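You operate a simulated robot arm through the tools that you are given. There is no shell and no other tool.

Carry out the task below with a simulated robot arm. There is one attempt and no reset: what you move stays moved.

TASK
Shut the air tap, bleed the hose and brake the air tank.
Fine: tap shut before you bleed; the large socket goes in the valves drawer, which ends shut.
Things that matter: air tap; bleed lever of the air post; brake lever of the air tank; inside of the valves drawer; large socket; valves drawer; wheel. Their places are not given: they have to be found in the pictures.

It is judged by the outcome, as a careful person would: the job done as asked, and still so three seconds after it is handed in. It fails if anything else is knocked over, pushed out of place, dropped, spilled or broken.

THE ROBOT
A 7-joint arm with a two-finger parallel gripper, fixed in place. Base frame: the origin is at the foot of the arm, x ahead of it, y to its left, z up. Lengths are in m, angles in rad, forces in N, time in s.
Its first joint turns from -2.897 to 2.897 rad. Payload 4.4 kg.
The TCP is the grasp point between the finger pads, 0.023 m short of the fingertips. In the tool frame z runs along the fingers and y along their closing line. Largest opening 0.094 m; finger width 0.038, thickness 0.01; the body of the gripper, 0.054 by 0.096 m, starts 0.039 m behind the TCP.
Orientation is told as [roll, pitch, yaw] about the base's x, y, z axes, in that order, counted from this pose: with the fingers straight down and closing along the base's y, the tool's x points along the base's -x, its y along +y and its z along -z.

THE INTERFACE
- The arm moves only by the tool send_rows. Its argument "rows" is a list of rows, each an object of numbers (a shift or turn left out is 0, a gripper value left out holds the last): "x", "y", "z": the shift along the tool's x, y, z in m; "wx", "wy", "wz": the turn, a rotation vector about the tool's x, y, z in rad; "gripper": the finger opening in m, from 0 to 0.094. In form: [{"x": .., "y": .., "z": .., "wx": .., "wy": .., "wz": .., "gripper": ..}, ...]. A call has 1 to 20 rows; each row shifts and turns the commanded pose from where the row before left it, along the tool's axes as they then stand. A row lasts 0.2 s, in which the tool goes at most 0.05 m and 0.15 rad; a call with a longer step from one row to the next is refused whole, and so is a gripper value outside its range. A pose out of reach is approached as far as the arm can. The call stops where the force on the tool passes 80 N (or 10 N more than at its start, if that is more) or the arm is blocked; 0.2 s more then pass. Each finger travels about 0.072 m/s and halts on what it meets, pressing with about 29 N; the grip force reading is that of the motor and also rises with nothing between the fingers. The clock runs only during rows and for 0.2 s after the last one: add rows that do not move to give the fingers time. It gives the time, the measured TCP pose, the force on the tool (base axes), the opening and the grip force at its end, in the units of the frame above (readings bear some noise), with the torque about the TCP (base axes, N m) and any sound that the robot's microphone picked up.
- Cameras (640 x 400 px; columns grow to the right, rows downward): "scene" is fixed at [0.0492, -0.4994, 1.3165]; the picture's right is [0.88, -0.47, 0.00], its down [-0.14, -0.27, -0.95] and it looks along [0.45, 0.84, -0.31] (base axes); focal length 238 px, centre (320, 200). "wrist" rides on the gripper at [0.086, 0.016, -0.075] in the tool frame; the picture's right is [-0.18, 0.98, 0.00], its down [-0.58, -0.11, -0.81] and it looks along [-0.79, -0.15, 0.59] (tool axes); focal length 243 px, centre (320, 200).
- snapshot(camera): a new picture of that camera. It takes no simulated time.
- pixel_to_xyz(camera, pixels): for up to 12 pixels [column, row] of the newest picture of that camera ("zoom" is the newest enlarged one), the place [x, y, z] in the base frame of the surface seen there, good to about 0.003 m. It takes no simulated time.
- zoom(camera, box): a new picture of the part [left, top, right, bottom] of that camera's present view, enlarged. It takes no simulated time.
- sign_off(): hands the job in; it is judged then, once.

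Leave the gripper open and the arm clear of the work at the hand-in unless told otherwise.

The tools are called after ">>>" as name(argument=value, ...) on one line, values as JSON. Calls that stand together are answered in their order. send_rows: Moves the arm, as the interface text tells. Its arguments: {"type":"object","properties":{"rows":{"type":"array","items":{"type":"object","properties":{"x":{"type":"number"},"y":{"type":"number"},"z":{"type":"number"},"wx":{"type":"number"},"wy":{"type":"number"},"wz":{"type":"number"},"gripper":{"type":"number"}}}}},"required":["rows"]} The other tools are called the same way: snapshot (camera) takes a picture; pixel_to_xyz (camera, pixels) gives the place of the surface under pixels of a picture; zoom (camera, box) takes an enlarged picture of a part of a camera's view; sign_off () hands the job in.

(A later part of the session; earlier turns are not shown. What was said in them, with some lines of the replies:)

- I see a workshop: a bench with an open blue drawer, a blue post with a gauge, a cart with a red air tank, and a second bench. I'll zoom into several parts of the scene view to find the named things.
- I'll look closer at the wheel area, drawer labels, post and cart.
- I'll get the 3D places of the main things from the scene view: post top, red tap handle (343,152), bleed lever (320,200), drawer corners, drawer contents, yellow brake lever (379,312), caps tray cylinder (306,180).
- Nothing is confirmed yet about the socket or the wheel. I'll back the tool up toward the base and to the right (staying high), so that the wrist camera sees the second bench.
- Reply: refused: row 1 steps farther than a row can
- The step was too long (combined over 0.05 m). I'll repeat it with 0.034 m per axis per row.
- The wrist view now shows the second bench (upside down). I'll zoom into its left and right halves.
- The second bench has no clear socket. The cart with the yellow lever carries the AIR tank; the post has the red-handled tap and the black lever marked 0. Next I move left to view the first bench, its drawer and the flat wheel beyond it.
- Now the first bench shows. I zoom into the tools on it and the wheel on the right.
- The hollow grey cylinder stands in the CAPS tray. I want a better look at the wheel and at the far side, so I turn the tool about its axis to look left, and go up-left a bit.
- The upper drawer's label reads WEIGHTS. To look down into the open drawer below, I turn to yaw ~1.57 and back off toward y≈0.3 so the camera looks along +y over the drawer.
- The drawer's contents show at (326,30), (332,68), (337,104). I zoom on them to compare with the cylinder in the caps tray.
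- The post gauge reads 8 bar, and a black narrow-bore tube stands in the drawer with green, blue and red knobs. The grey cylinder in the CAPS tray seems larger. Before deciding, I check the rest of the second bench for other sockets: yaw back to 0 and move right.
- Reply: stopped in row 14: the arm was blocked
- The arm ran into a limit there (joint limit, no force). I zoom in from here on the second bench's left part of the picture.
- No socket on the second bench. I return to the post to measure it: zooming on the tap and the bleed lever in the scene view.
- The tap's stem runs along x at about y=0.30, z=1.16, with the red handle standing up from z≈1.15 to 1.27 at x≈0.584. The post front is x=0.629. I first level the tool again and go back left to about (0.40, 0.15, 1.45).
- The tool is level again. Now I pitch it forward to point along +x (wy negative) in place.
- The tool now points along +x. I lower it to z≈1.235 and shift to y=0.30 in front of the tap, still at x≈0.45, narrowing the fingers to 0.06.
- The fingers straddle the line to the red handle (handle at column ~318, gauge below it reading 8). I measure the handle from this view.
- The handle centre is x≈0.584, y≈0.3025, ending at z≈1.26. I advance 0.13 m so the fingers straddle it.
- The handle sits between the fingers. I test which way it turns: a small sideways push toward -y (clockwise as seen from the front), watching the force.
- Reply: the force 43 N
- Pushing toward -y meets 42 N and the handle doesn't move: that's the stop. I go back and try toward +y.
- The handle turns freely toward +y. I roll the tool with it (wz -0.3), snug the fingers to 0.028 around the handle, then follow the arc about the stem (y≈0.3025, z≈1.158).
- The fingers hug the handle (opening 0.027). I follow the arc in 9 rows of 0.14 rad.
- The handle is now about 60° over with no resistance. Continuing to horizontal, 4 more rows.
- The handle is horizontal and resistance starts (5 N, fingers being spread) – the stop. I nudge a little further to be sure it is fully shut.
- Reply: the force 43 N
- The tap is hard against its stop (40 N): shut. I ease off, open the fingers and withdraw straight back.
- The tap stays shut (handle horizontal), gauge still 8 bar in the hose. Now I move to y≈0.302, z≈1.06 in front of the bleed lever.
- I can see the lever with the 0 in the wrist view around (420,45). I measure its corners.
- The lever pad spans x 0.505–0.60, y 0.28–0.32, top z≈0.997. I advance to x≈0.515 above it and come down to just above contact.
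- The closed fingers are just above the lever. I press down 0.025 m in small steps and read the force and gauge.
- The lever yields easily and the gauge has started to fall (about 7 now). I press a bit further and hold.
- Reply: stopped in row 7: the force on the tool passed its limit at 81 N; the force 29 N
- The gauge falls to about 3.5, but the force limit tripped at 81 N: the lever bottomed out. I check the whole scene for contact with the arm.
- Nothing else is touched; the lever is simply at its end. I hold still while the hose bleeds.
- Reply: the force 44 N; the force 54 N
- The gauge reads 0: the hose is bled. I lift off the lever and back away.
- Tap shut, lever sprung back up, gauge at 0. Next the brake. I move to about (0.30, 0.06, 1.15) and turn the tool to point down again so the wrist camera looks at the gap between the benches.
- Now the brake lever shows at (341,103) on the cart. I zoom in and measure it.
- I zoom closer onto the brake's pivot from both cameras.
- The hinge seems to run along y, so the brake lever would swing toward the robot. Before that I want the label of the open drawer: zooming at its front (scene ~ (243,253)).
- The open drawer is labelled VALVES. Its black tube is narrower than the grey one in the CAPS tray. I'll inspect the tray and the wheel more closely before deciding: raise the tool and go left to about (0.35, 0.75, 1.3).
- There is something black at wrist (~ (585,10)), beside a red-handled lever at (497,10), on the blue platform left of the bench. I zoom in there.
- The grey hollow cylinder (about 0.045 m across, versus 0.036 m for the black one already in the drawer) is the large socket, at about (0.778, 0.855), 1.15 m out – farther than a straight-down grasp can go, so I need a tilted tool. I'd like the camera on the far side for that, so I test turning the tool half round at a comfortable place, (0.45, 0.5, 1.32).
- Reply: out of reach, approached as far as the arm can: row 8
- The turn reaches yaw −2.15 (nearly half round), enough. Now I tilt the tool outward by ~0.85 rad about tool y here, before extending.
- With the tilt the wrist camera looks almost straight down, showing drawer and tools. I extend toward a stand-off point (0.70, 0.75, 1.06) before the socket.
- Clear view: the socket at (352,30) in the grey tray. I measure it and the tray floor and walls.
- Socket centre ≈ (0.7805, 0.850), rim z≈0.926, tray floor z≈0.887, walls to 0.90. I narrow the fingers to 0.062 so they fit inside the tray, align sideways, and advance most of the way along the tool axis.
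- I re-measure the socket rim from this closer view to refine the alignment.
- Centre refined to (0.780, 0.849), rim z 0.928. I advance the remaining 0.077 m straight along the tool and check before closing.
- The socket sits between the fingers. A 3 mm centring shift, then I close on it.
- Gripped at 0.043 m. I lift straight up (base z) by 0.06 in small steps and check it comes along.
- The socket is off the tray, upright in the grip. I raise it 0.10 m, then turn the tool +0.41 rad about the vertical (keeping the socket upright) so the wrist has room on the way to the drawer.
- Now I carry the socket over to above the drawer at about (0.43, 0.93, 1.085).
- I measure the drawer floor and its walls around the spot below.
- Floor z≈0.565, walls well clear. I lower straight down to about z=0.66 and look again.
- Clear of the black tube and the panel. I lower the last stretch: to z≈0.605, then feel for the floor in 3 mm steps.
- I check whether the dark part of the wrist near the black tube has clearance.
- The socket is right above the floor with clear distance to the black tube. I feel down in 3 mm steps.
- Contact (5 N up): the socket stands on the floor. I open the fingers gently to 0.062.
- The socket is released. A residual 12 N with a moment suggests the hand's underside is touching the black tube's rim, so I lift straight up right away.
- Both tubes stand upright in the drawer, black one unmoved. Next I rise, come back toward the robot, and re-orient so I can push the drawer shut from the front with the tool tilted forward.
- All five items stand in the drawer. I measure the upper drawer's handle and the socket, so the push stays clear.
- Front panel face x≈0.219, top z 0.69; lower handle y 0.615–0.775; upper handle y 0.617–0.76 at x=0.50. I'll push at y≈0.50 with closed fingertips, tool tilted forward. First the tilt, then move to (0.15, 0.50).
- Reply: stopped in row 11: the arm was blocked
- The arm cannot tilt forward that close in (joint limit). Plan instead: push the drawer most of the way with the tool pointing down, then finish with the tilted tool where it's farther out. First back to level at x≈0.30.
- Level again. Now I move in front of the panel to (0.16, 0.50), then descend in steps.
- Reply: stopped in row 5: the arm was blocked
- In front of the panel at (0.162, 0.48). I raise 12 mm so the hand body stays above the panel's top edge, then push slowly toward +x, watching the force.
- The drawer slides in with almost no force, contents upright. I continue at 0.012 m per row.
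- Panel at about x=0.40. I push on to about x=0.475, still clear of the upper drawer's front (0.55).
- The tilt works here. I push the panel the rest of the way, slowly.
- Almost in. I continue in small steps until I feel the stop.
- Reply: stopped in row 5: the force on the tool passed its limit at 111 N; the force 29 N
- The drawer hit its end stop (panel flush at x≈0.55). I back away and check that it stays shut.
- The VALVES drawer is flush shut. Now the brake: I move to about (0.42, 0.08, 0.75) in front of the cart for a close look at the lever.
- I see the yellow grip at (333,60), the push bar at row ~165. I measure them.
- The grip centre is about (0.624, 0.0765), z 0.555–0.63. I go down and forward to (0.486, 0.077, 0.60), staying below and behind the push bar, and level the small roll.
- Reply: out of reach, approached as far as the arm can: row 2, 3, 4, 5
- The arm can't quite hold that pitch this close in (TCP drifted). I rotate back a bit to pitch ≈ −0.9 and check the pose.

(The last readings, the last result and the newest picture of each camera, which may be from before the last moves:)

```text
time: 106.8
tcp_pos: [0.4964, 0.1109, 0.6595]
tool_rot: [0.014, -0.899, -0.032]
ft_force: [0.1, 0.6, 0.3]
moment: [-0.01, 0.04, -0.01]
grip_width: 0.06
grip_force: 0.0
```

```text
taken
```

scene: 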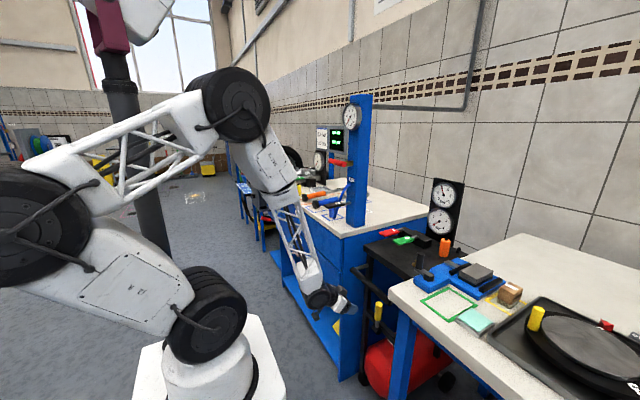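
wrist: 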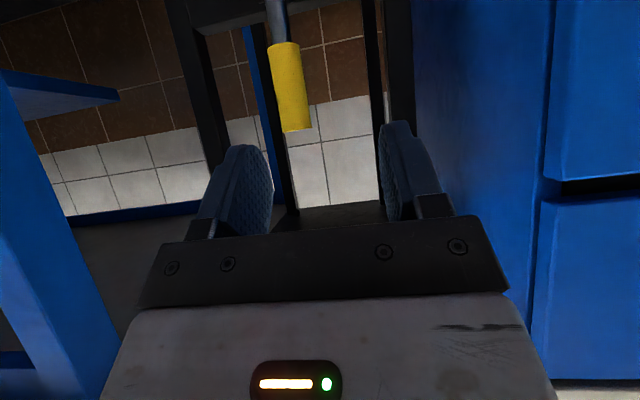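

Pose holds at pitch −0.9. I move to (0.56, 0.0765, 0.60), just short of the lever.

>>> send_rows(rows=[{"x": 0.0023, "y": -0.0115, "z": 0.029}, {"x": 0.0023, "y": -0.0115, "z": 0.029}, {"x": 0.0022, "y": -0.0115, "z": 0.029}, {}])

>>> snapshot(camera="wrist")

>>> zoom(camera="scene", box=[280, 220, 440, 370])

```text
time: 107.8
tcp_pos: [0.5541, 0.0866, 0.6093]
tool_rot: [-0.01, -0.895, -0.016]
ft_force: [-0.2, -0.1, 0.6]
moment: [-0.01, -0.02, 0.01]
grip_width: 0.0601
grip_force: 0.0
out of reach, approached as far as the arm can: row 3
```

```text
taken
```

wrist: 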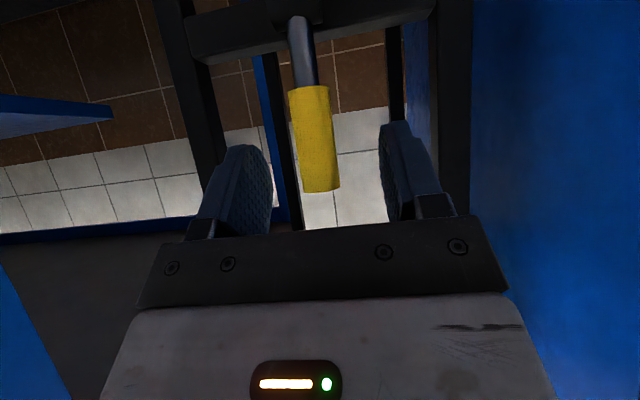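

```text
2.67 times, centred on (360, 295) of scene
```

zoom: 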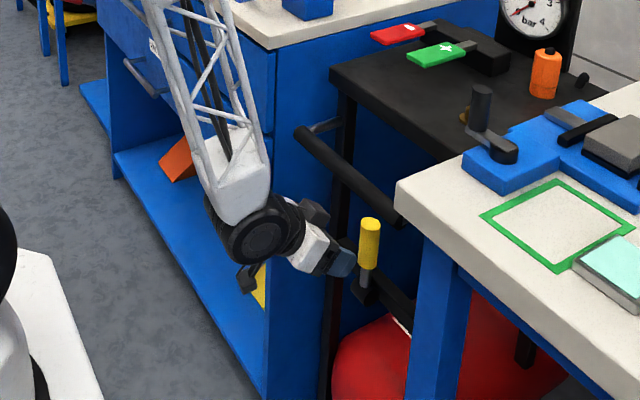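

The lever's grip is between the fingers in the view. I advance to x≈0.622 with pitch unchanged, so the fingers straddle the grip.

>>> send_rows(rows=[{"x": -0.011, "y": -0.0033, "z": 0.0202}, {"x": -0.011, "y": -0.0033, "z": 0.0202}, {"x": -0.011, "y": -0.0033, "z": 0.0202}, {}])

>>> snapshot(camera="wrist")

>>> zoom(camera="scene", box=[280, 220, 440, 370])

```text
time: 108.8
tcp_pos: [0.628, 0.0768, 0.6075]
tool_rot: [-0.01, -0.899, -0.005]
ft_force: [-0.3, 0.9, 0.6]
moment: [0.02, 0.0, 0.0]
grip_width: 0.0598
grip_force: 0.1
out of reach, approached as far as the arm can: row 1, 2, 3
```

```text
taken
```

wrist: 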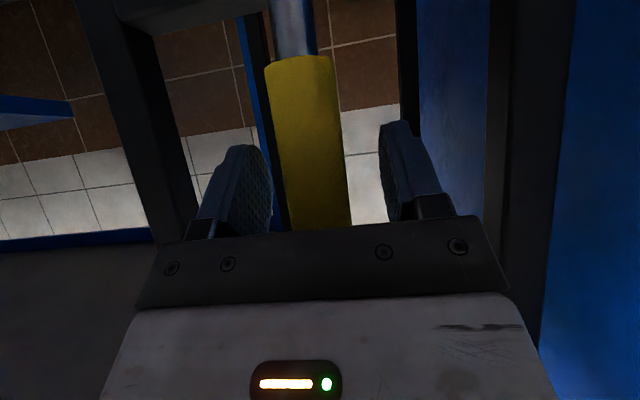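

```text
2.67 times, centred on (360, 295) of scene
```

zoom: 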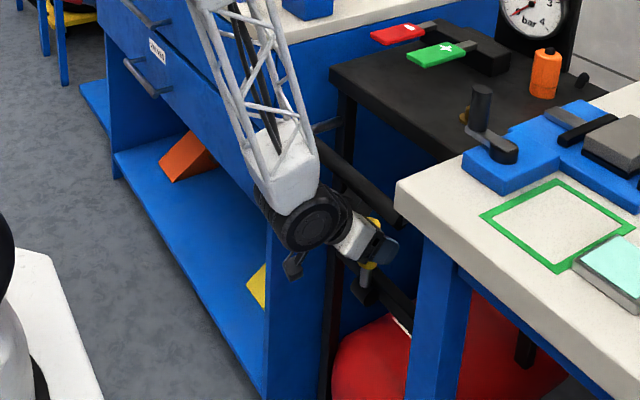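

The fingers straddle the grip. I close on it.

>>> send_rows(rows=[{"gripper": 0.01}, {}, {}, {}])

```text
time: 109.8
tcp_pos: [0.6276, 0.0768, 0.6066]
tool_rot: [-0.011, -0.898, -0.007]
ft_force: [-0.2, -18.7, 7.4]
moment: [0.91, -0.05, -0.21]
grip_width: 0.0301
grip_force: 28.6
```

Grip closed at 0.030 with a −19 N side force; I look at how the handle sits between the fingers.

>>> snapshot(camera="wrist")

>>> zoom(camera="scene", box=[340, 270, 420, 340])

>>> zoom(camera="wrist", box=[200, 0, 480, 260])

```text
taken
```

wrist: 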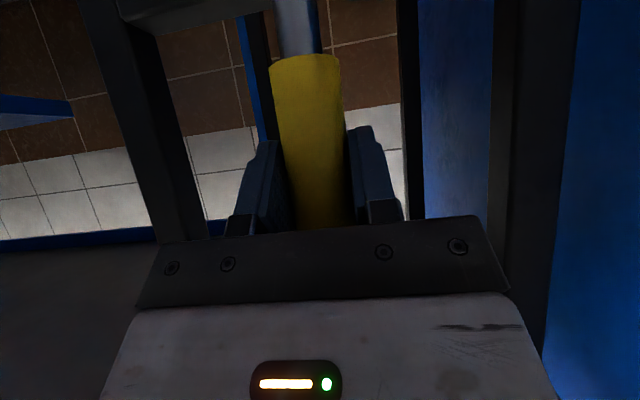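

```text
5.71 times, centred on (380, 305) of scene
```

zoom: 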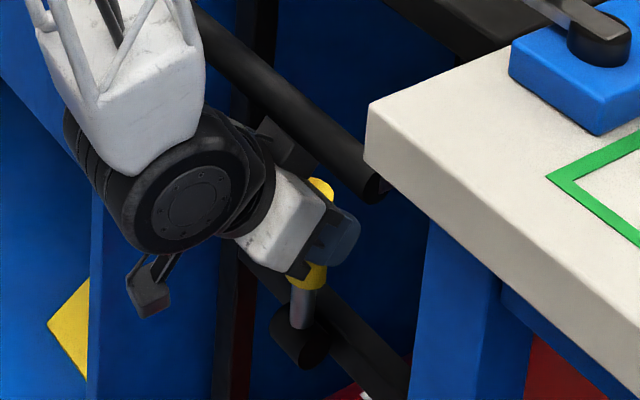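

```text
1.54 times, centred on (340, 130) of wrist
```

zoom: 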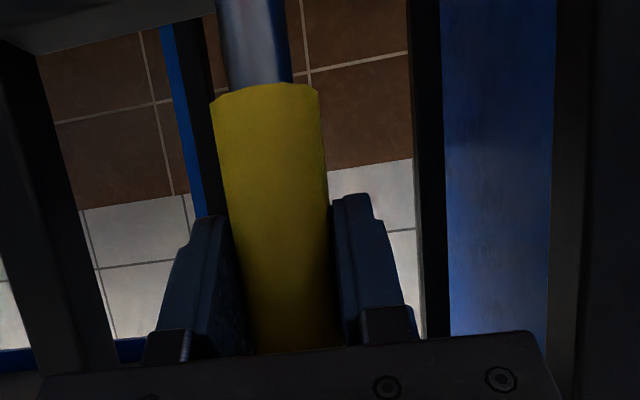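

I test a gentle pull toward −x (15 mm), the hinge's likely direction.

>>> send_rows(rows=[{"x": 0.0031, "z": -0.0039}, {"x": 0.0031, "z": -0.0039}, {"x": 0.0031, "z": -0.0039}, {}])

>>> zoom(camera="scene", box=[340, 270, 420, 340])

```text
time: 110.8
tcp_pos: [0.6168, 0.0734, 0.6162]
tool_rot: [-0.006, -0.895, -0.01]
ft_force: [-2.4, 15.6, 0.4]
moment: [0.66, 0.17, 0.06]
grip_width: 0.0301
grip_force: 29.3
out of reach, approached as far as the arm can: row 1, 2, 3
```

```text
5.71 times, centred on (380, 305) of scene
```

zoom: 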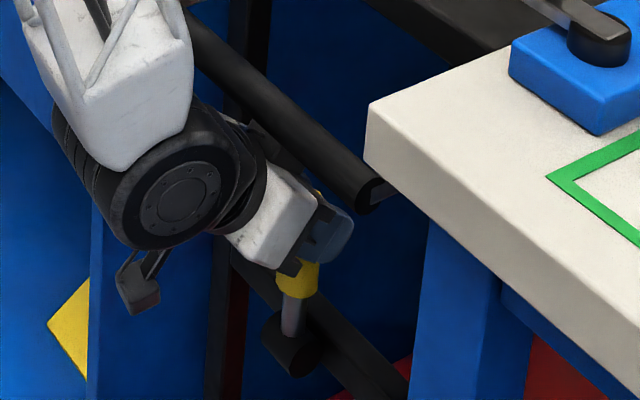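

The TCP moved about 1 cm, but the push bar seems to have shifted a little in the picture. I check whether the cart itself rolled, against earlier readings ((395,272)→x 0.635; (367,315)→x 0.644).

>>> snapshot(camera="scene")

>>> pixel_to_xyz(camera="scene", pixels=[[395, 272], [367, 315], [388, 301], [380, 290], [378, 330], [396, 338], [379, 318], [378, 324], [440, 192], [443, 245]])

>>> snapshot(camera="wrist")

```text
taken
```

scene: 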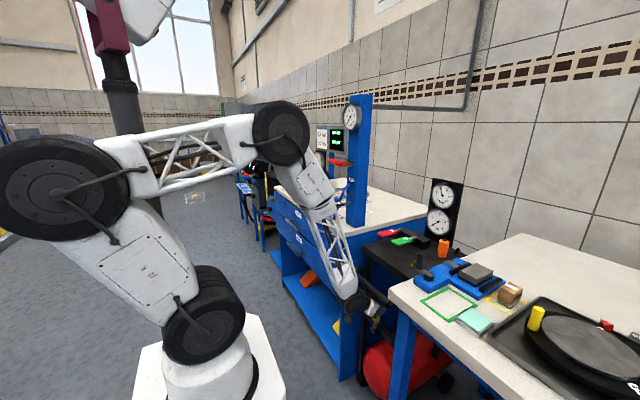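

```text
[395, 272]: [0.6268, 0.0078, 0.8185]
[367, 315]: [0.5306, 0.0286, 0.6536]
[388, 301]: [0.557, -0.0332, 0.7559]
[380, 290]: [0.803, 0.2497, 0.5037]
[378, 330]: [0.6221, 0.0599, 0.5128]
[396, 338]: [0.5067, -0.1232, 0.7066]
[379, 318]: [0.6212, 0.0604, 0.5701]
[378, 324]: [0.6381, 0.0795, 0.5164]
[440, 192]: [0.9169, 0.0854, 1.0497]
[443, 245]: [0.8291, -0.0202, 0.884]
```

```text
taken
```

wrist: 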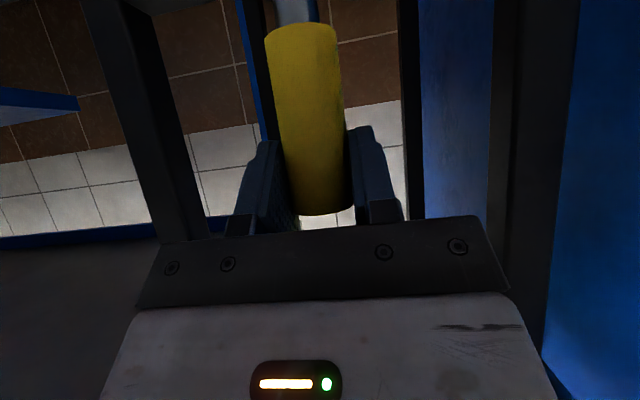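

I compare with the first zoom of the same box (plate corner was at (183,65), push-bar end at ~(241,180) there).

>>> zoom(camera="scene", box=[330, 220, 520, 400])

>>> zoom(camera="scene", box=[355, 270, 415, 340])

```text
2.22 times, centred on (425, 310) of scene
```

zoom: 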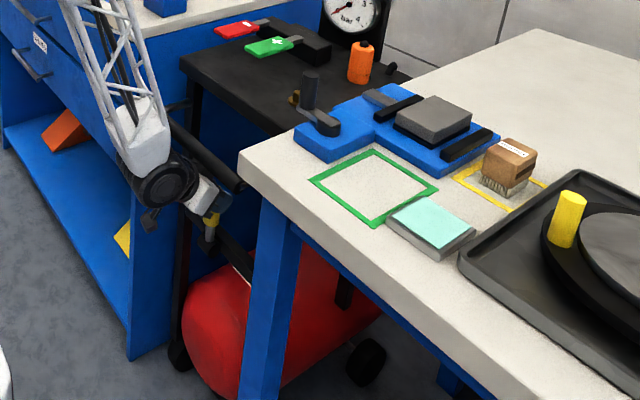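

```text
5.71 times, centred on (385, 305) of scene
```

zoom: 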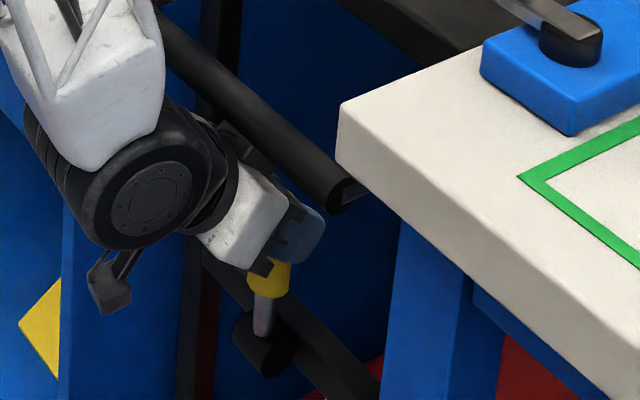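

The lever itself did not turn; the cart rolled about 7 mm toward the robot instead – so −x looks like the blocked direction. I push gently back toward +x by 12 mm and see whether the lever turns that way.

>>> send_rows(rows=[{"x": -0.0025, "z": 0.0031}, {"x": -0.0025, "z": 0.0031}, {"x": -0.0025, "z": 0.0031}, {}])

>>> zoom(camera="scene", box=[355, 270, 415, 340])

```text
time: 111.8
tcp_pos: [0.6292, 0.0736, 0.6193]
tool_rot: [-0.001, -0.899, -0.017]
ft_force: [1.3, 20.5, 8.5]
moment: [0.32, -0.15, 0.08]
grip_width: 0.0298
grip_force: 29.1
```

```text
5.71 times, centred on (385, 305) of scene
```

zoom: 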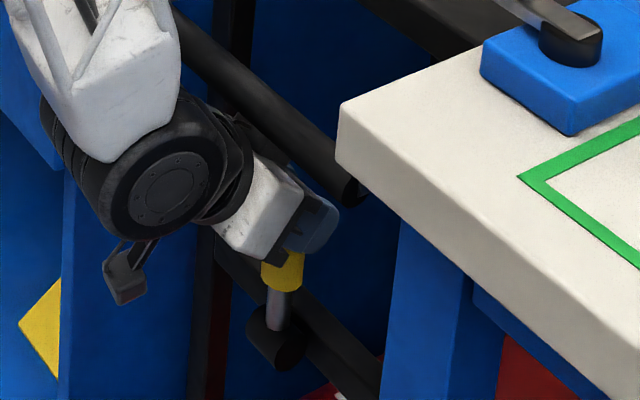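

The cart moves with the lever either way: gripping firmly keeps the grip from pivoting in my pads, so the cart rolls instead. The cart is back at its original spot now. I'll let go and instead hook the lever from above/behind with one finger, so that it is free to turn. First open and back off.

>>> send_rows(rows=[{"gripper": 0.06}, {}, {}, {"z": -0.02}, {"z": -0.03}, {"z": -0.03}, {}])

>>> zoom(camera="scene", box=[355, 270, 415, 340])

>>> snapshot(camera="wrist")

```text
time: 113.4
tcp_pos: [0.567, 0.0732, 0.6682]
tool_rot: [0.016, -0.9, -0.031]
ft_force: [-0.1, -0.2, -1.0]
moment: [-0.02, 0.03, 0.0]
grip_width: 0.0601
grip_force: 0.0
```

```text
5.71 times, centred on (385, 305) of scene
```

zoom: 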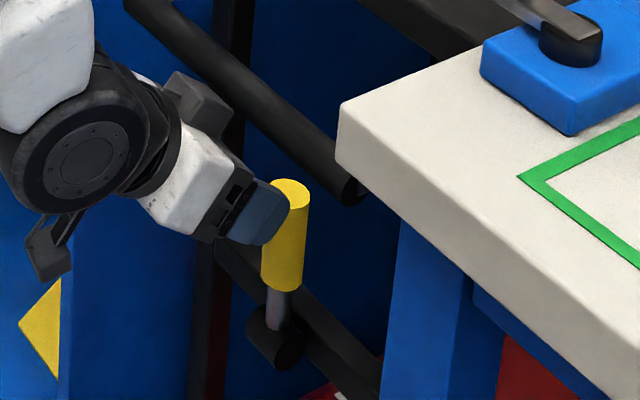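

```text
taken
```

wrist: 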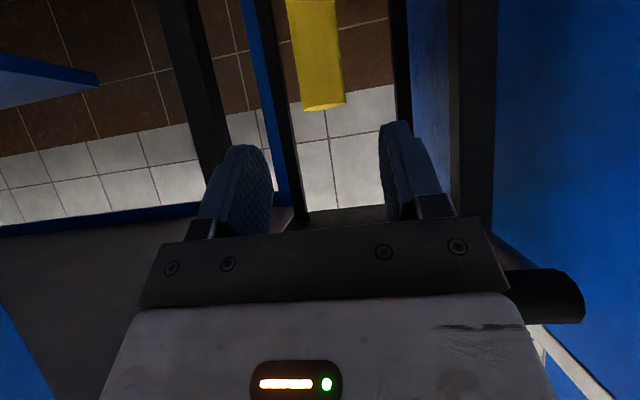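

The lever is unturned and the cart within a few mm of where it was. I lower a little for clearance to the push bar, then roll the tool −90° about its axis so the fingers stand one above the other.

>>> send_rows(rows=[{"x": 0.027, "y": 0.002, "z": 0.0044}, {"x": 0.027, "y": 0.002, "z": 0.0044}, {}])

>>> send_rows(rows=[{"wz": -0.143, "gripper": 0.08}, {"wz": -0.143}, {"wz": -0.143}, {"wz": -0.143}, {"wz": -0.143}, {"wz": -0.143}, {"wz": -0.143}, {"wz": -0.143}, {"wz": -0.143}, {"wz": -0.143}, {"wz": -0.141}, {}])

>>> snapshot(camera="wrist")

>>> zoom(camera="scene", box=[330, 260, 430, 350])

```text
time: 114.2
tcp_pos: [0.541, 0.0835, 0.6223]
tool_rot: [0.0, -0.897, -0.021]
ft_force: [0.3, -0.4, -1.3]
moment: [-0.02, -0.01, -0.04]
grip_width: 0.0599
grip_force: 0.1
out of reach, approached as far as the arm can: row 2
```

```text
time: 116.8
tcp_pos: [0.5387, 0.0838, 0.6215]
tool_rot: [-0.898, -0.008, 1.552]
ft_force: [0.1, 0.5, -0.3]
moment: [0.01, 0.03, 0.0]
grip_width: 0.0802
grip_force: 0.1
```

```text
taken
```

wrist: 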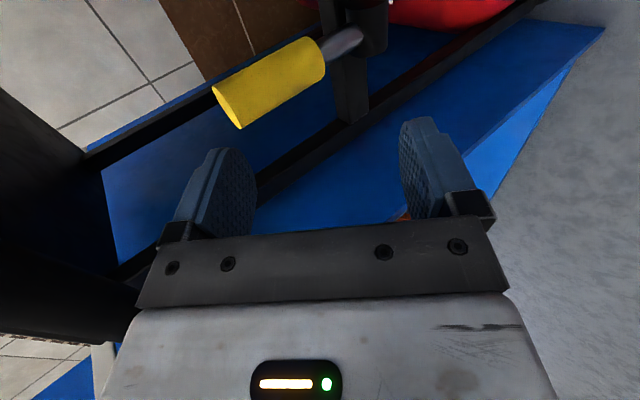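

```text
4.44 times, centred on (380, 305) of scene
```

zoom: 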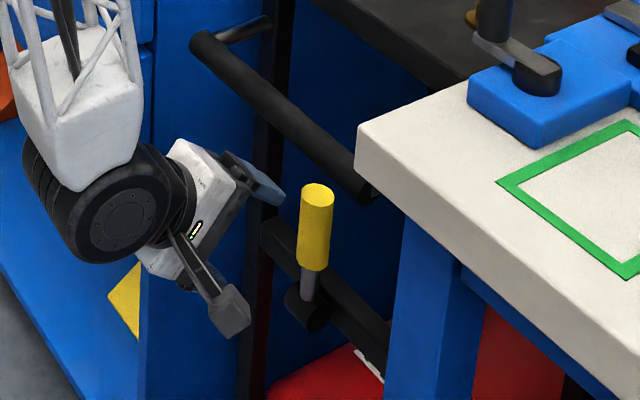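

Now the wrist camera sees the lever from the side. I zoom on its pivot.

>>> zoom(camera="wrist", box=[200, 0, 420, 140])

>>> pixel_to_xyz(camera="wrist", pixels=[[228, 108], [315, 60], [270, 80], [345, 42], [370, 35], [385, 20], [380, 45], [350, 70], [350, 110], [330, 10]])

```text
2.86 times, centred on (310, 70) of wrist
```

zoom: 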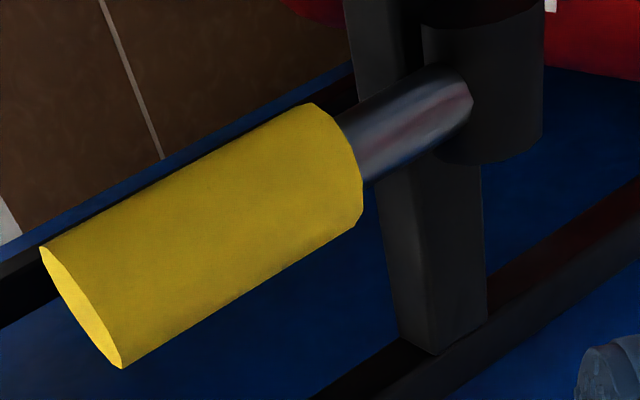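

```text
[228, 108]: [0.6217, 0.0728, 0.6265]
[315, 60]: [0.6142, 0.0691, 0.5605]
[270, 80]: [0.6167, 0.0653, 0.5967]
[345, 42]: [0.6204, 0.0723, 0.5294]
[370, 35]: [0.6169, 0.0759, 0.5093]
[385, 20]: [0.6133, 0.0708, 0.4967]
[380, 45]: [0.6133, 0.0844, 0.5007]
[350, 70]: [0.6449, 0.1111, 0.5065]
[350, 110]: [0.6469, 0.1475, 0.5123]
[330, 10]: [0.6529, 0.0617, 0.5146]
```

The pivot cylinder's axis runs along y, so the lever swings toward −x, as thought. I set up the hook: shift up-normal by 0.031 and y to 0.0745, then slide the upper finger over the grip's top.

>>> send_rows(rows=[{"y": -0.0156, "x": 0.0045}, {"y": -0.0157, "x": 0.0045}, {"z": 0.02}, {"z": 0.02}, {}])

>>> snapshot(camera="wrist")

>>> zoom(camera="scene", box=[340, 260, 420, 340])

```text
time: 118.0
tcp_pos: [0.5907, 0.0737, 0.6228]
tool_rot: [-0.901, -0.007, 1.55]
ft_force: [0.7, -0.8, 20.4]
moment: [0.02, -0.87, -0.1]
grip_width: 0.0873
grip_force: 8.5
```

```text
taken
```

wrist: 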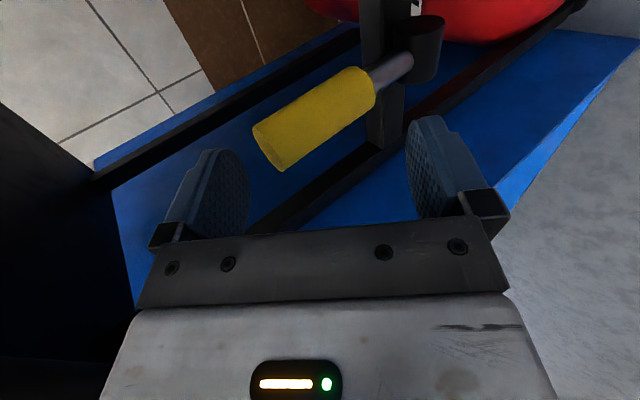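

```text
5.00 times, centred on (380, 300) of scene
```

zoom: 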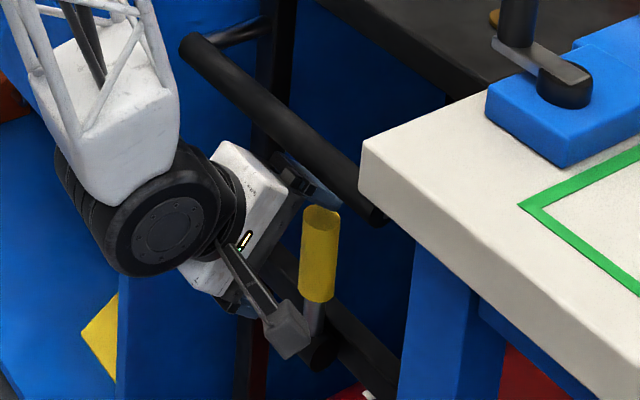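

A 20 N upward force says the upper fingertip already rests on the grip's top. I re-measure the grip from this view.

>>> pixel_to_xyz(camera="wrist", pixels=[[265, 148], [258, 135], [278, 162], [320, 110], [340, 85], [365, 90], [300, 140], [215, 152], [240, 170], [425, 30], [420, 60]])

>>> zoom(camera="wrist", box=[150, 0, 470, 240])

>>> pixel_to_xyz(camera="scene", pixels=[[379, 301], [380, 305], [378, 302], [382, 301], [379, 315], [380, 290], [378, 298]])

```text
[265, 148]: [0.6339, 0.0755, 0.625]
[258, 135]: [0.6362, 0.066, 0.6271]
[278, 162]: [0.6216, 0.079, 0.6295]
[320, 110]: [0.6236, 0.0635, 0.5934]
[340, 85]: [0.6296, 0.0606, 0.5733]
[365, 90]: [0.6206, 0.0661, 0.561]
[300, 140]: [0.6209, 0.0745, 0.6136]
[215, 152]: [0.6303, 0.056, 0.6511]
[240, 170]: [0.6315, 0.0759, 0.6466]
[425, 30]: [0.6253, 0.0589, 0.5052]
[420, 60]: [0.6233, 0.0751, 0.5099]
```

```text
1.67 times, centred on (310, 120) of wrist
```

zoom: 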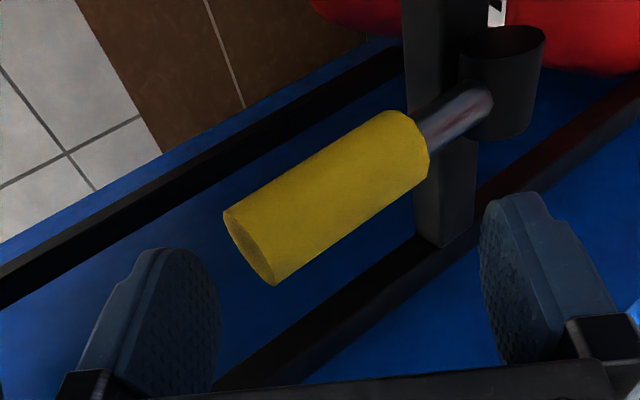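

```text
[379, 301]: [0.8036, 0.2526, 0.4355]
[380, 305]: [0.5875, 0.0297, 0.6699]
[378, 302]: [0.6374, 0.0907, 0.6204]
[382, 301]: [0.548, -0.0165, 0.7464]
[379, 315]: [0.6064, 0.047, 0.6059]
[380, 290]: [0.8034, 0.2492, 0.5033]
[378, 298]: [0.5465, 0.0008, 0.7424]
```

The grip's contact shape evidently ends in a rounded cap reaching z≈0.642, and the fingertip landed on it. I open to 0.092 to lift the upper finger, slide forward 0.026 so it passes behind the cap, and check.

>>> send_rows(rows=[{"y": -0.003, "gripper": 0.092}, {}, {"z": 0.01}, {"z": 0.01}, {"z": 0.006}, {}])

>>> snapshot(camera="wrist")

>>> zoom(camera="scene", box=[340, 260, 420, 340])

```text
time: 119.4
tcp_pos: [0.6125, 0.0749, 0.6091]
tool_rot: [-0.898, -0.003, 1.545]
ft_force: [0.0, 0.0, -0.1]
moment: [-0.01, 0.0, -0.01]
grip_width: 0.0919
grip_force: 0.0
```

```text
taken
```

wrist: 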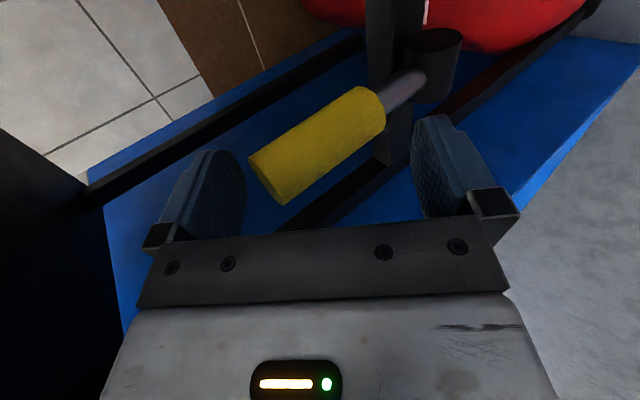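

```text
5.00 times, centred on (380, 300) of scene
```

zoom: 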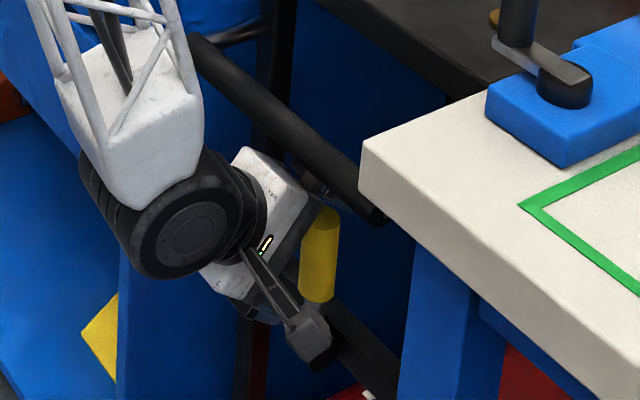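

No contact now, the grip's end lies between the fingers. I pull along the finger normal (down and toward the robot) in 6 mm steps and watch whether the lever turns.

>>> send_rows(rows=[{"y": 0.006}, {"y": 0.006}, {"y": 0.006}, {}])

>>> snapshot(camera="wrist")

>>> zoom(camera="scene", box=[340, 260, 420, 340])

```text
time: 120.4
tcp_pos: [0.5994, 0.0761, 0.5945]
tool_rot: [-0.895, -0.002, 1.544]
ft_force: [0.0, 0.0, -0.6]
moment: [-0.01, 0.03, -0.03]
grip_width: 0.0919
grip_force: 0.0
```

```text
taken
```

wrist: 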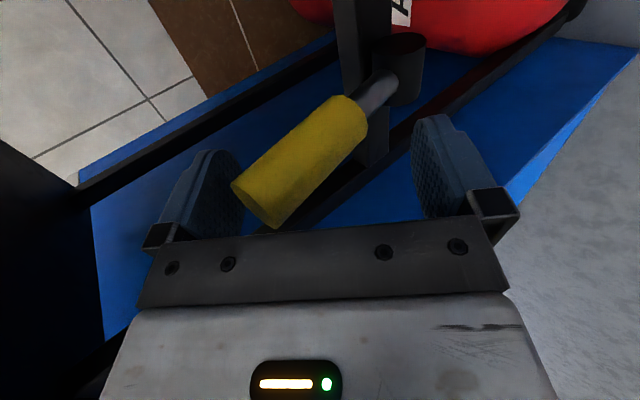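

```text
5.00 times, centred on (380, 300) of scene
```

zoom: 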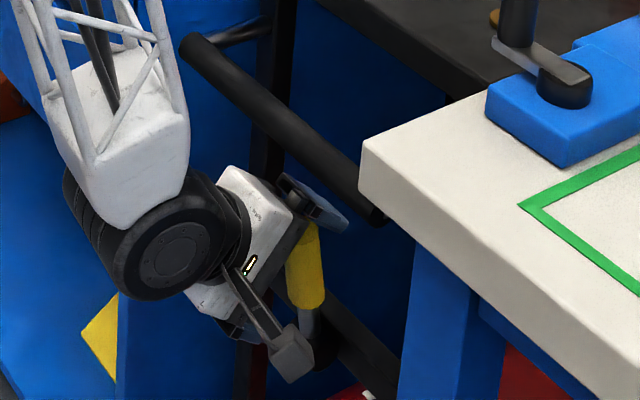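

The lever turns freely now (it leans toward the robot, cart still). I keep pulling along its arc, about another 0.35 rad.

>>> send_rows(rows=[{"y": 0.0057, "z": -0.0033}, {"y": 0.0057, "z": -0.0033}, {"y": 0.0057, "z": -0.0033}, {"y": 0.0057, "z": -0.0033}, {"y": 0.0057, "z": -0.0033}, {"y": 0.0057, "z": -0.0033}, {}])

>>> snapshot(camera="wrist")

>>> zoom(camera="scene", box=[340, 260, 420, 340])

```text
time: 122.0
tcp_pos: [0.5629, 0.077, 0.5808]
tool_rot: [-0.899, -0.003, 1.544]
ft_force: [-0.5, 0.0, 1.5]
moment: [-0.05, 0.03, -0.03]
grip_width: 0.0926
grip_force: 0.8
out of reach, approached as far as the arm can: row 6
```

```text
taken
```

wrist: 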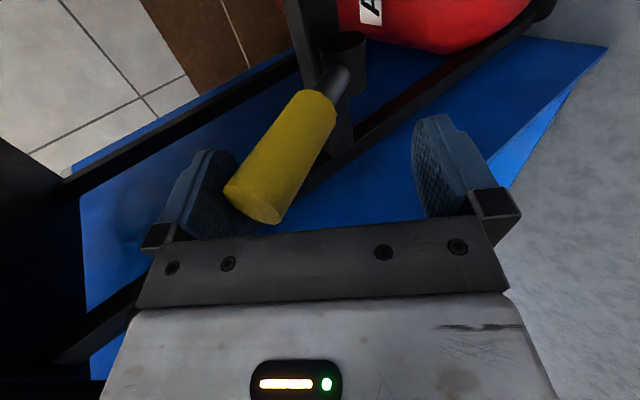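

```text
5.00 times, centred on (380, 300) of scene
```

zoom: 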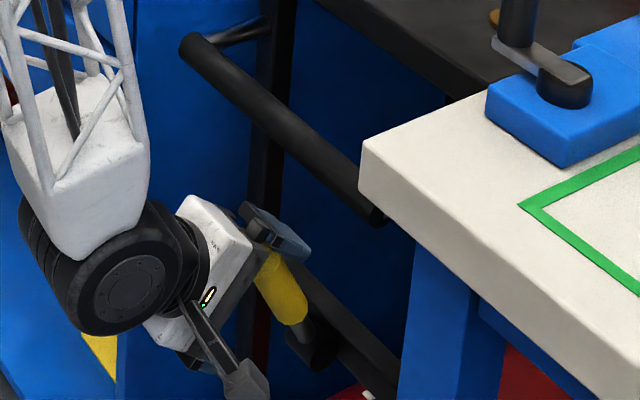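

The lever is ~0.45 rad over with only ~1.5 N; the push bar hasn't moved. To avoid the joint limit I tip the tool a bit more downward (pitch → −0.6), then keep following the arc.

>>> send_rows(rows=[{"wx": -0.1}, {"wx": -0.1}, {"wx": -0.1}, {}])

>>> send_rows(rows=[{"y": 0.006}, {"y": 0.006}, {"y": 0.006}, {"y": 0.006}, {"y": 0.006}, {}])

>>> snapshot(camera="wrist")

>>> zoom(camera="scene", box=[330, 260, 410, 340])

```text
time: 123.0
tcp_pos: [0.563, 0.0769, 0.5811]
tool_rot: [-0.599, -0.01, 1.553]
ft_force: [0.9, 0.2, -0.7]
moment: [-0.04, -0.03, 0.0]
grip_width: 0.0917
grip_force: 0.1
```

```text
time: 124.4
tcp_pos: [0.5387, 0.0791, 0.5634]
tool_rot: [-0.598, -0.011, 1.554]
ft_force: [1.0, 0.0, 0.0]
moment: [-0.04, 0.01, -0.08]
grip_width: 0.0926
grip_force: 1.0
```

```text
taken
```

wrist: 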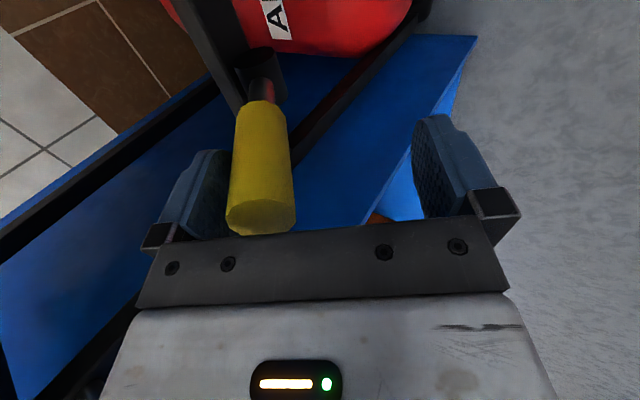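

```text
5.00 times, centred on (370, 300) of scene
```

zoom: 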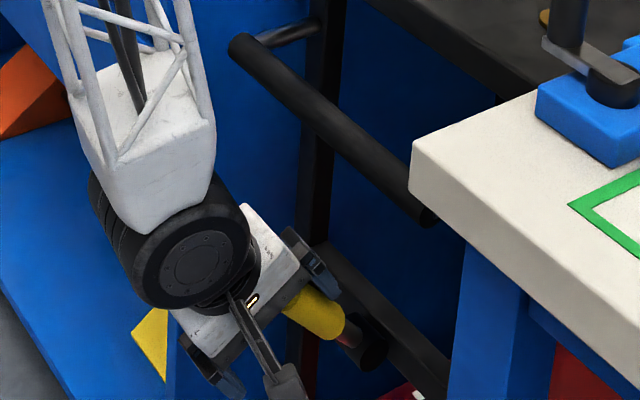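

The lever is ~0.65 rad over, cart still. The grip's end is near the palm, so I now move mainly toward −x (backing along the tool as well) to keep following it.

>>> send_rows(rows=[{"y": 0.0048, "z": -0.0033}, {"y": 0.0048, "z": -0.0033}, {"y": 0.0048, "z": -0.0033}, {"y": 0.0048, "z": -0.0033}, {"y": 0.0048, "z": -0.0033}, {}])

>>> snapshot(camera="wrist")

>>> zoom(camera="scene", box=[330, 260, 410, 340])

```text
time: 125.8
tcp_pos: [0.5099, 0.0794, 0.5641]
tool_rot: [-0.599, -0.011, 1.553]
ft_force: [-0.2, 0.3, 0.8]
moment: [-0.01, -0.03, -0.01]
grip_width: 0.0921
grip_force: 0.4
```

```text
taken
```

wrist: 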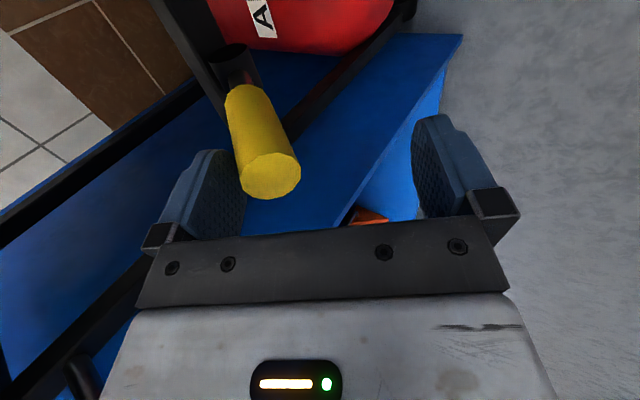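

```text
5.00 times, centred on (370, 300) of scene
```

zoom: 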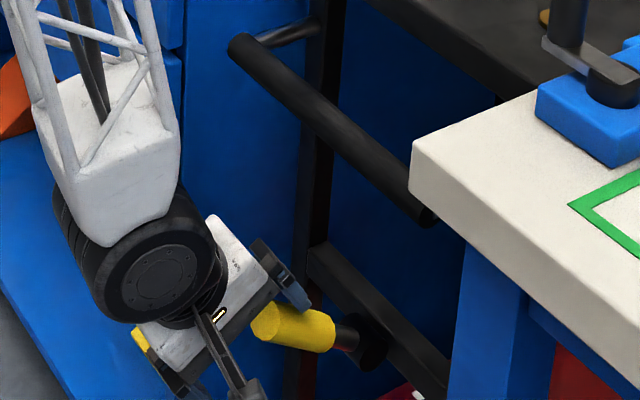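

The lever follows easily, now past 1 rad. I continue downward along the arc.

>>> send_rows(rows=[{"y": 0.005, "z": 0.0021}, {"y": 0.005, "z": 0.0021}, {"y": 0.005, "z": 0.0021}, {"y": 0.005, "z": 0.0021}, {"y": 0.005, "z": 0.0021}, {}])

>>> snapshot(camera="wrist")

>>> zoom(camera="scene", box=[330, 260, 410, 340])

```text
time: 127.2
tcp_pos: [0.502, 0.0814, 0.5456]
tool_rot: [-0.611, -0.012, 1.552]
ft_force: [1.0, -0.4, 8.8]
moment: [-0.07, -0.45, -0.01]
grip_width: 0.0941
grip_force: 1.8
stopped in row 6: the force on the tool passed its limit at 83 N (the readings are from after the stop); the commanded pose is now the measured one
```

```text
taken
```

wrist: 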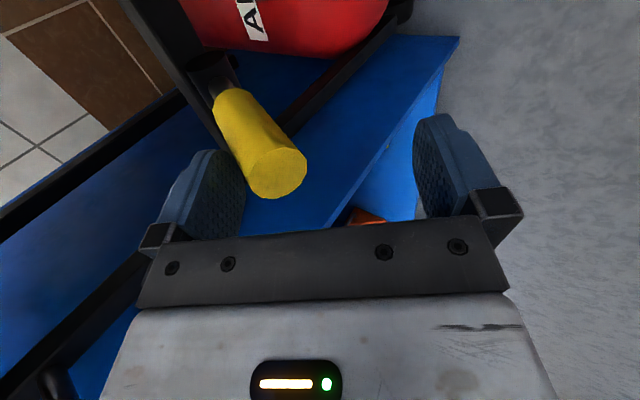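

```text
5.00 times, centred on (370, 300) of scene
```

zoom: 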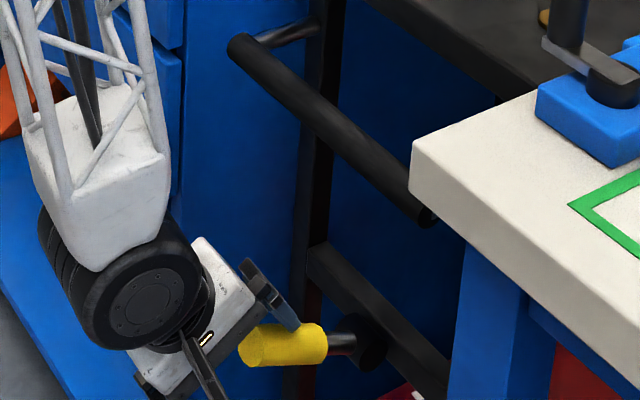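

The force limit tripped at 83 N: the lever is at its stop, now lying nearly horizontal toward the robot. I measure its direction.

>>> pixel_to_xyz(camera="scene", pixels=[[356, 329], [362, 329], [368, 329], [374, 329], [380, 328], [351, 267], [380, 287]])

>>> pixel_to_xyz(camera="wrist", pixels=[[280, 172], [262, 150], [245, 120], [232, 98], [215, 75]])

```text
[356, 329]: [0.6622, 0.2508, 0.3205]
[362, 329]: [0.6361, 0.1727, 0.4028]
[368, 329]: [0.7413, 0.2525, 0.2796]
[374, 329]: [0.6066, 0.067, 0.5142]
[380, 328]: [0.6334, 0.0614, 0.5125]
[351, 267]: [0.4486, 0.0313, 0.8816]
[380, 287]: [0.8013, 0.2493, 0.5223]
```

```text
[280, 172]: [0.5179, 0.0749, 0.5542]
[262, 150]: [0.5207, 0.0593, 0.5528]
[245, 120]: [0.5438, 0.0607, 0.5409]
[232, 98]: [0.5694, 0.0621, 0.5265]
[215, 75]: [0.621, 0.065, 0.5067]
```

The lever lies about 1.1 rad over, against its stop. I ease off, back away along the tool axis, and check that it stays.

>>> send_rows(rows=[{"y": -0.005}, {"z": -0.02}, {"z": -0.03}, {"z": -0.04}, {"z": -0.04}, {}])

>>> snapshot(camera="scene")

>>> snapshot(camera="wrist")

>>> zoom(camera="scene", box=[330, 260, 410, 340])

```text
time: 128.6
tcp_pos: [0.4288, 0.0782, 0.6542]
tool_rot: [-0.609, -0.014, 1.553]
ft_force: [-1.0, -0.8, 0.2]
moment: [-0.04, -0.01, -0.03]
grip_width: 0.092
grip_force: 0.2
```

```text
taken
```

scene: 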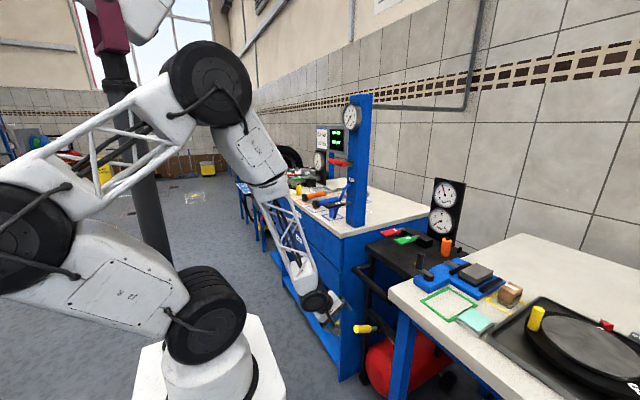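

```text
taken
```

wrist: 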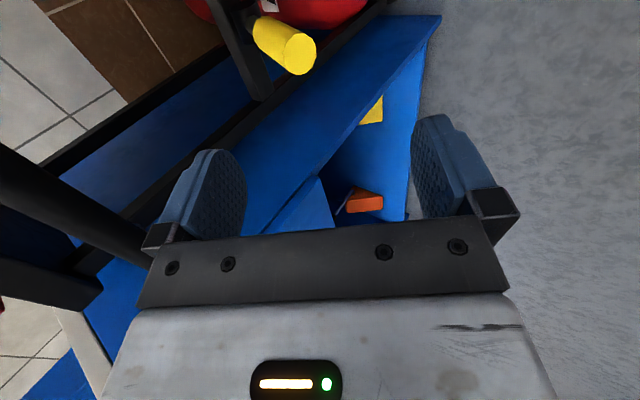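

```text
5.00 times, centred on (370, 300) of scene
```

zoom: 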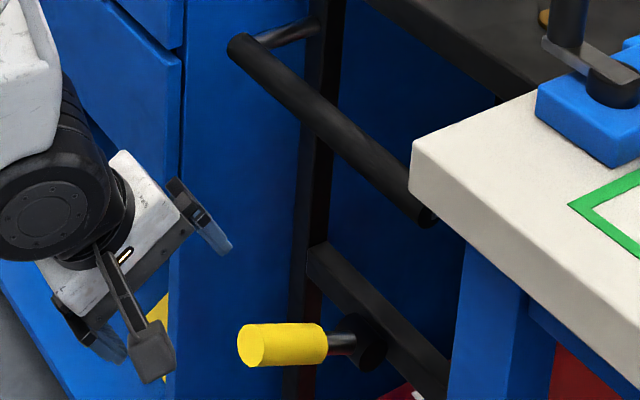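

The lever stays in the braked position. I check the cart's place against the first readings, and the other items.

>>> pixel_to_xyz(camera="scene", pixels=[[395, 272], [367, 315], [353, 329], [360, 329], [368, 328], [443, 245], [388, 303]])

>>> zoom(camera="scene", box=[330, 220, 520, 400])

>>> zoom(camera="scene", box=[230, 80, 430, 260])

```text
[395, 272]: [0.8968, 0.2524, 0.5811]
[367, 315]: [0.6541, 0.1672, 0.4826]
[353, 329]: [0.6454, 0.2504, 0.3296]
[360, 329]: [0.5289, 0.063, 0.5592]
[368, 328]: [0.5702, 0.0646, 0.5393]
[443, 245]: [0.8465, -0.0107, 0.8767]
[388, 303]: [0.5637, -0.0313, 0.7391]
```

```text
2.22 times, centred on (425, 310) of scene
```

zoom: 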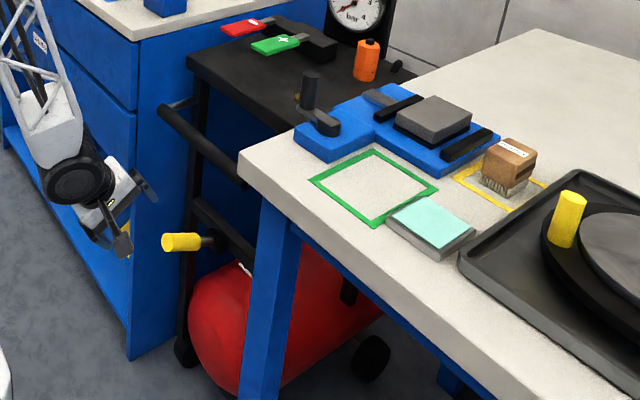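

```text
2.22 times, centred on (330, 170) of scene
```

zoom: 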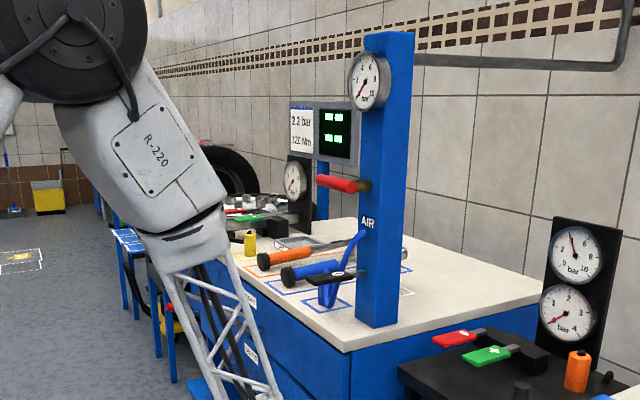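

Everything holds: lever down, cart within ~5 mm of its start, tap handle horizontal, gauge at 0, drawers flush. I raise the arm clear of the work with the gripper open.

>>> send_rows(rows=[{"y": -0.0257, "z": -0.0369, "gripper": 0.09}, {"y": -0.0257, "z": -0.0369}, {"y": -0.0257, "z": -0.0369}, {"y": -0.0257, "z": -0.0369}, {"y": -0.0257, "z": -0.0369}, {"y": -0.0257, "z": -0.0369}, {"y": -0.0257, "z": -0.0369}, {"y": -0.0257, "z": -0.0369}, {"y": -0.0257, "z": -0.0369}, {"y": -0.0257, "z": -0.0369}, {}])

>>> snapshot(camera="scene")

>>> snapshot(camera="wrist")

```text
time: 131.0
tcp_pos: [0.4282, 0.0747, 1.1044]
tool_rot: [-0.611, -0.012, 1.552]
ft_force: [-0.3, -0.4, 0.0]
moment: [0.02, 0.02, 0.0]
grip_width: 0.09
grip_force: 0.1
```

```text
taken
```

scene: 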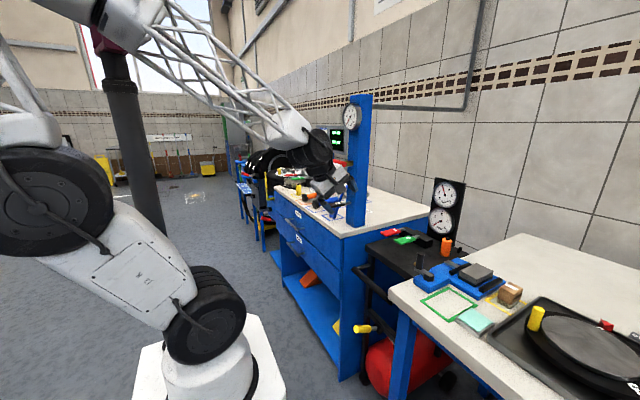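

```text
taken
```

wrist: 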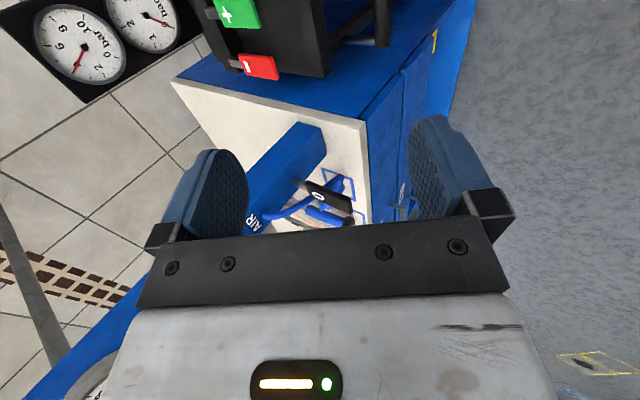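

I move the arm a little further up and back to get an unobstructed last look at the post and bench.

>>> send_rows(rows=[{"y": -0.02, "z": -0.035}, {"y": -0.02, "z": -0.035}, {"y": -0.02, "z": -0.035}, {"y": -0.02, "z": -0.035}, {"y": -0.02, "z": -0.035}, {}])

>>> zoom(camera="scene", box=[260, 90, 400, 240])

>>> zoom(camera="scene", box=[250, 190, 410, 350])

```text
time: 132.4
tcp_pos: [0.41, 0.0732, 1.304]
tool_rot: [-0.61, -0.012, 1.554]
ft_force: [-0.2, 0.4, -0.9]
moment: [0.01, -0.01, 0.0]
grip_width: 0.0901
grip_force: 0.1
```

```text
2.67 times, centred on (330, 165) of scene
```

zoom: 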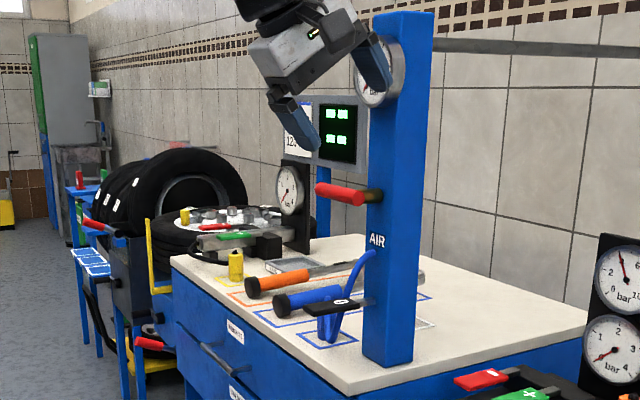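

```text
2.50 times, centred on (330, 270) of scene
```

zoom: 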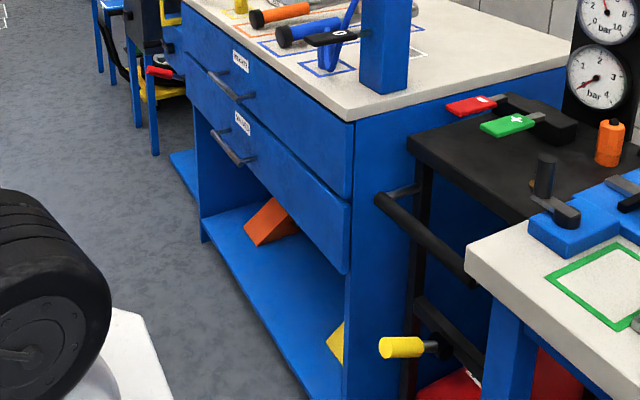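

The final state is as asked. The tap handle is horizontal (shut), the hose gauge went to 0 and the bleed lever is released. The socket is in the VALVES drawer, which is flush shut, and the brake lever is down at its stop. The arm is clear with the gripper open, so I hand it in.

>>> sign_off()

```text
The job is handed in.
```

The job is done and handed in; I haven't seen the judgement yet.

- **Air tap:** I turned the handle 90° to its stop before touching the bleed lever. It stayed horizontal after I let go.
- **Hose:** I held the bleed lever down until the post gauge fell from 8 bar to 0. The lever has sprung back up.
- **Large socket:** I took the grey socket, about 43 mm across, from the CAPS tray and stood it in the VALVES drawer. I chose it because the black one already in that drawer is smaller, about 36 mm; neither is marked.
- **Valves drawer:** It is shut, with its front flush with the drawer above. I pushed slowly until it hit its end stop. I did not open it again to check the contents afterwards.
- **Air tank brake:** The lever is pulled down to its stop and stayed there after I released it.

Three contacts along the way could matter to a strict check:

- **Cart:** Gripping the brake lever the first time rolled the cart about 1 cm either way. It ended about 5 mm from where it started.
- **Black socket:** The hand pressed on it lightly while I set the large one down. It stayed upright and in place.
- **Force limits:** The stops on the bleed lever, drawer and brake lever each tripped the arm's 80 N limit, up to 111 N on the drawer. I saw no damage.
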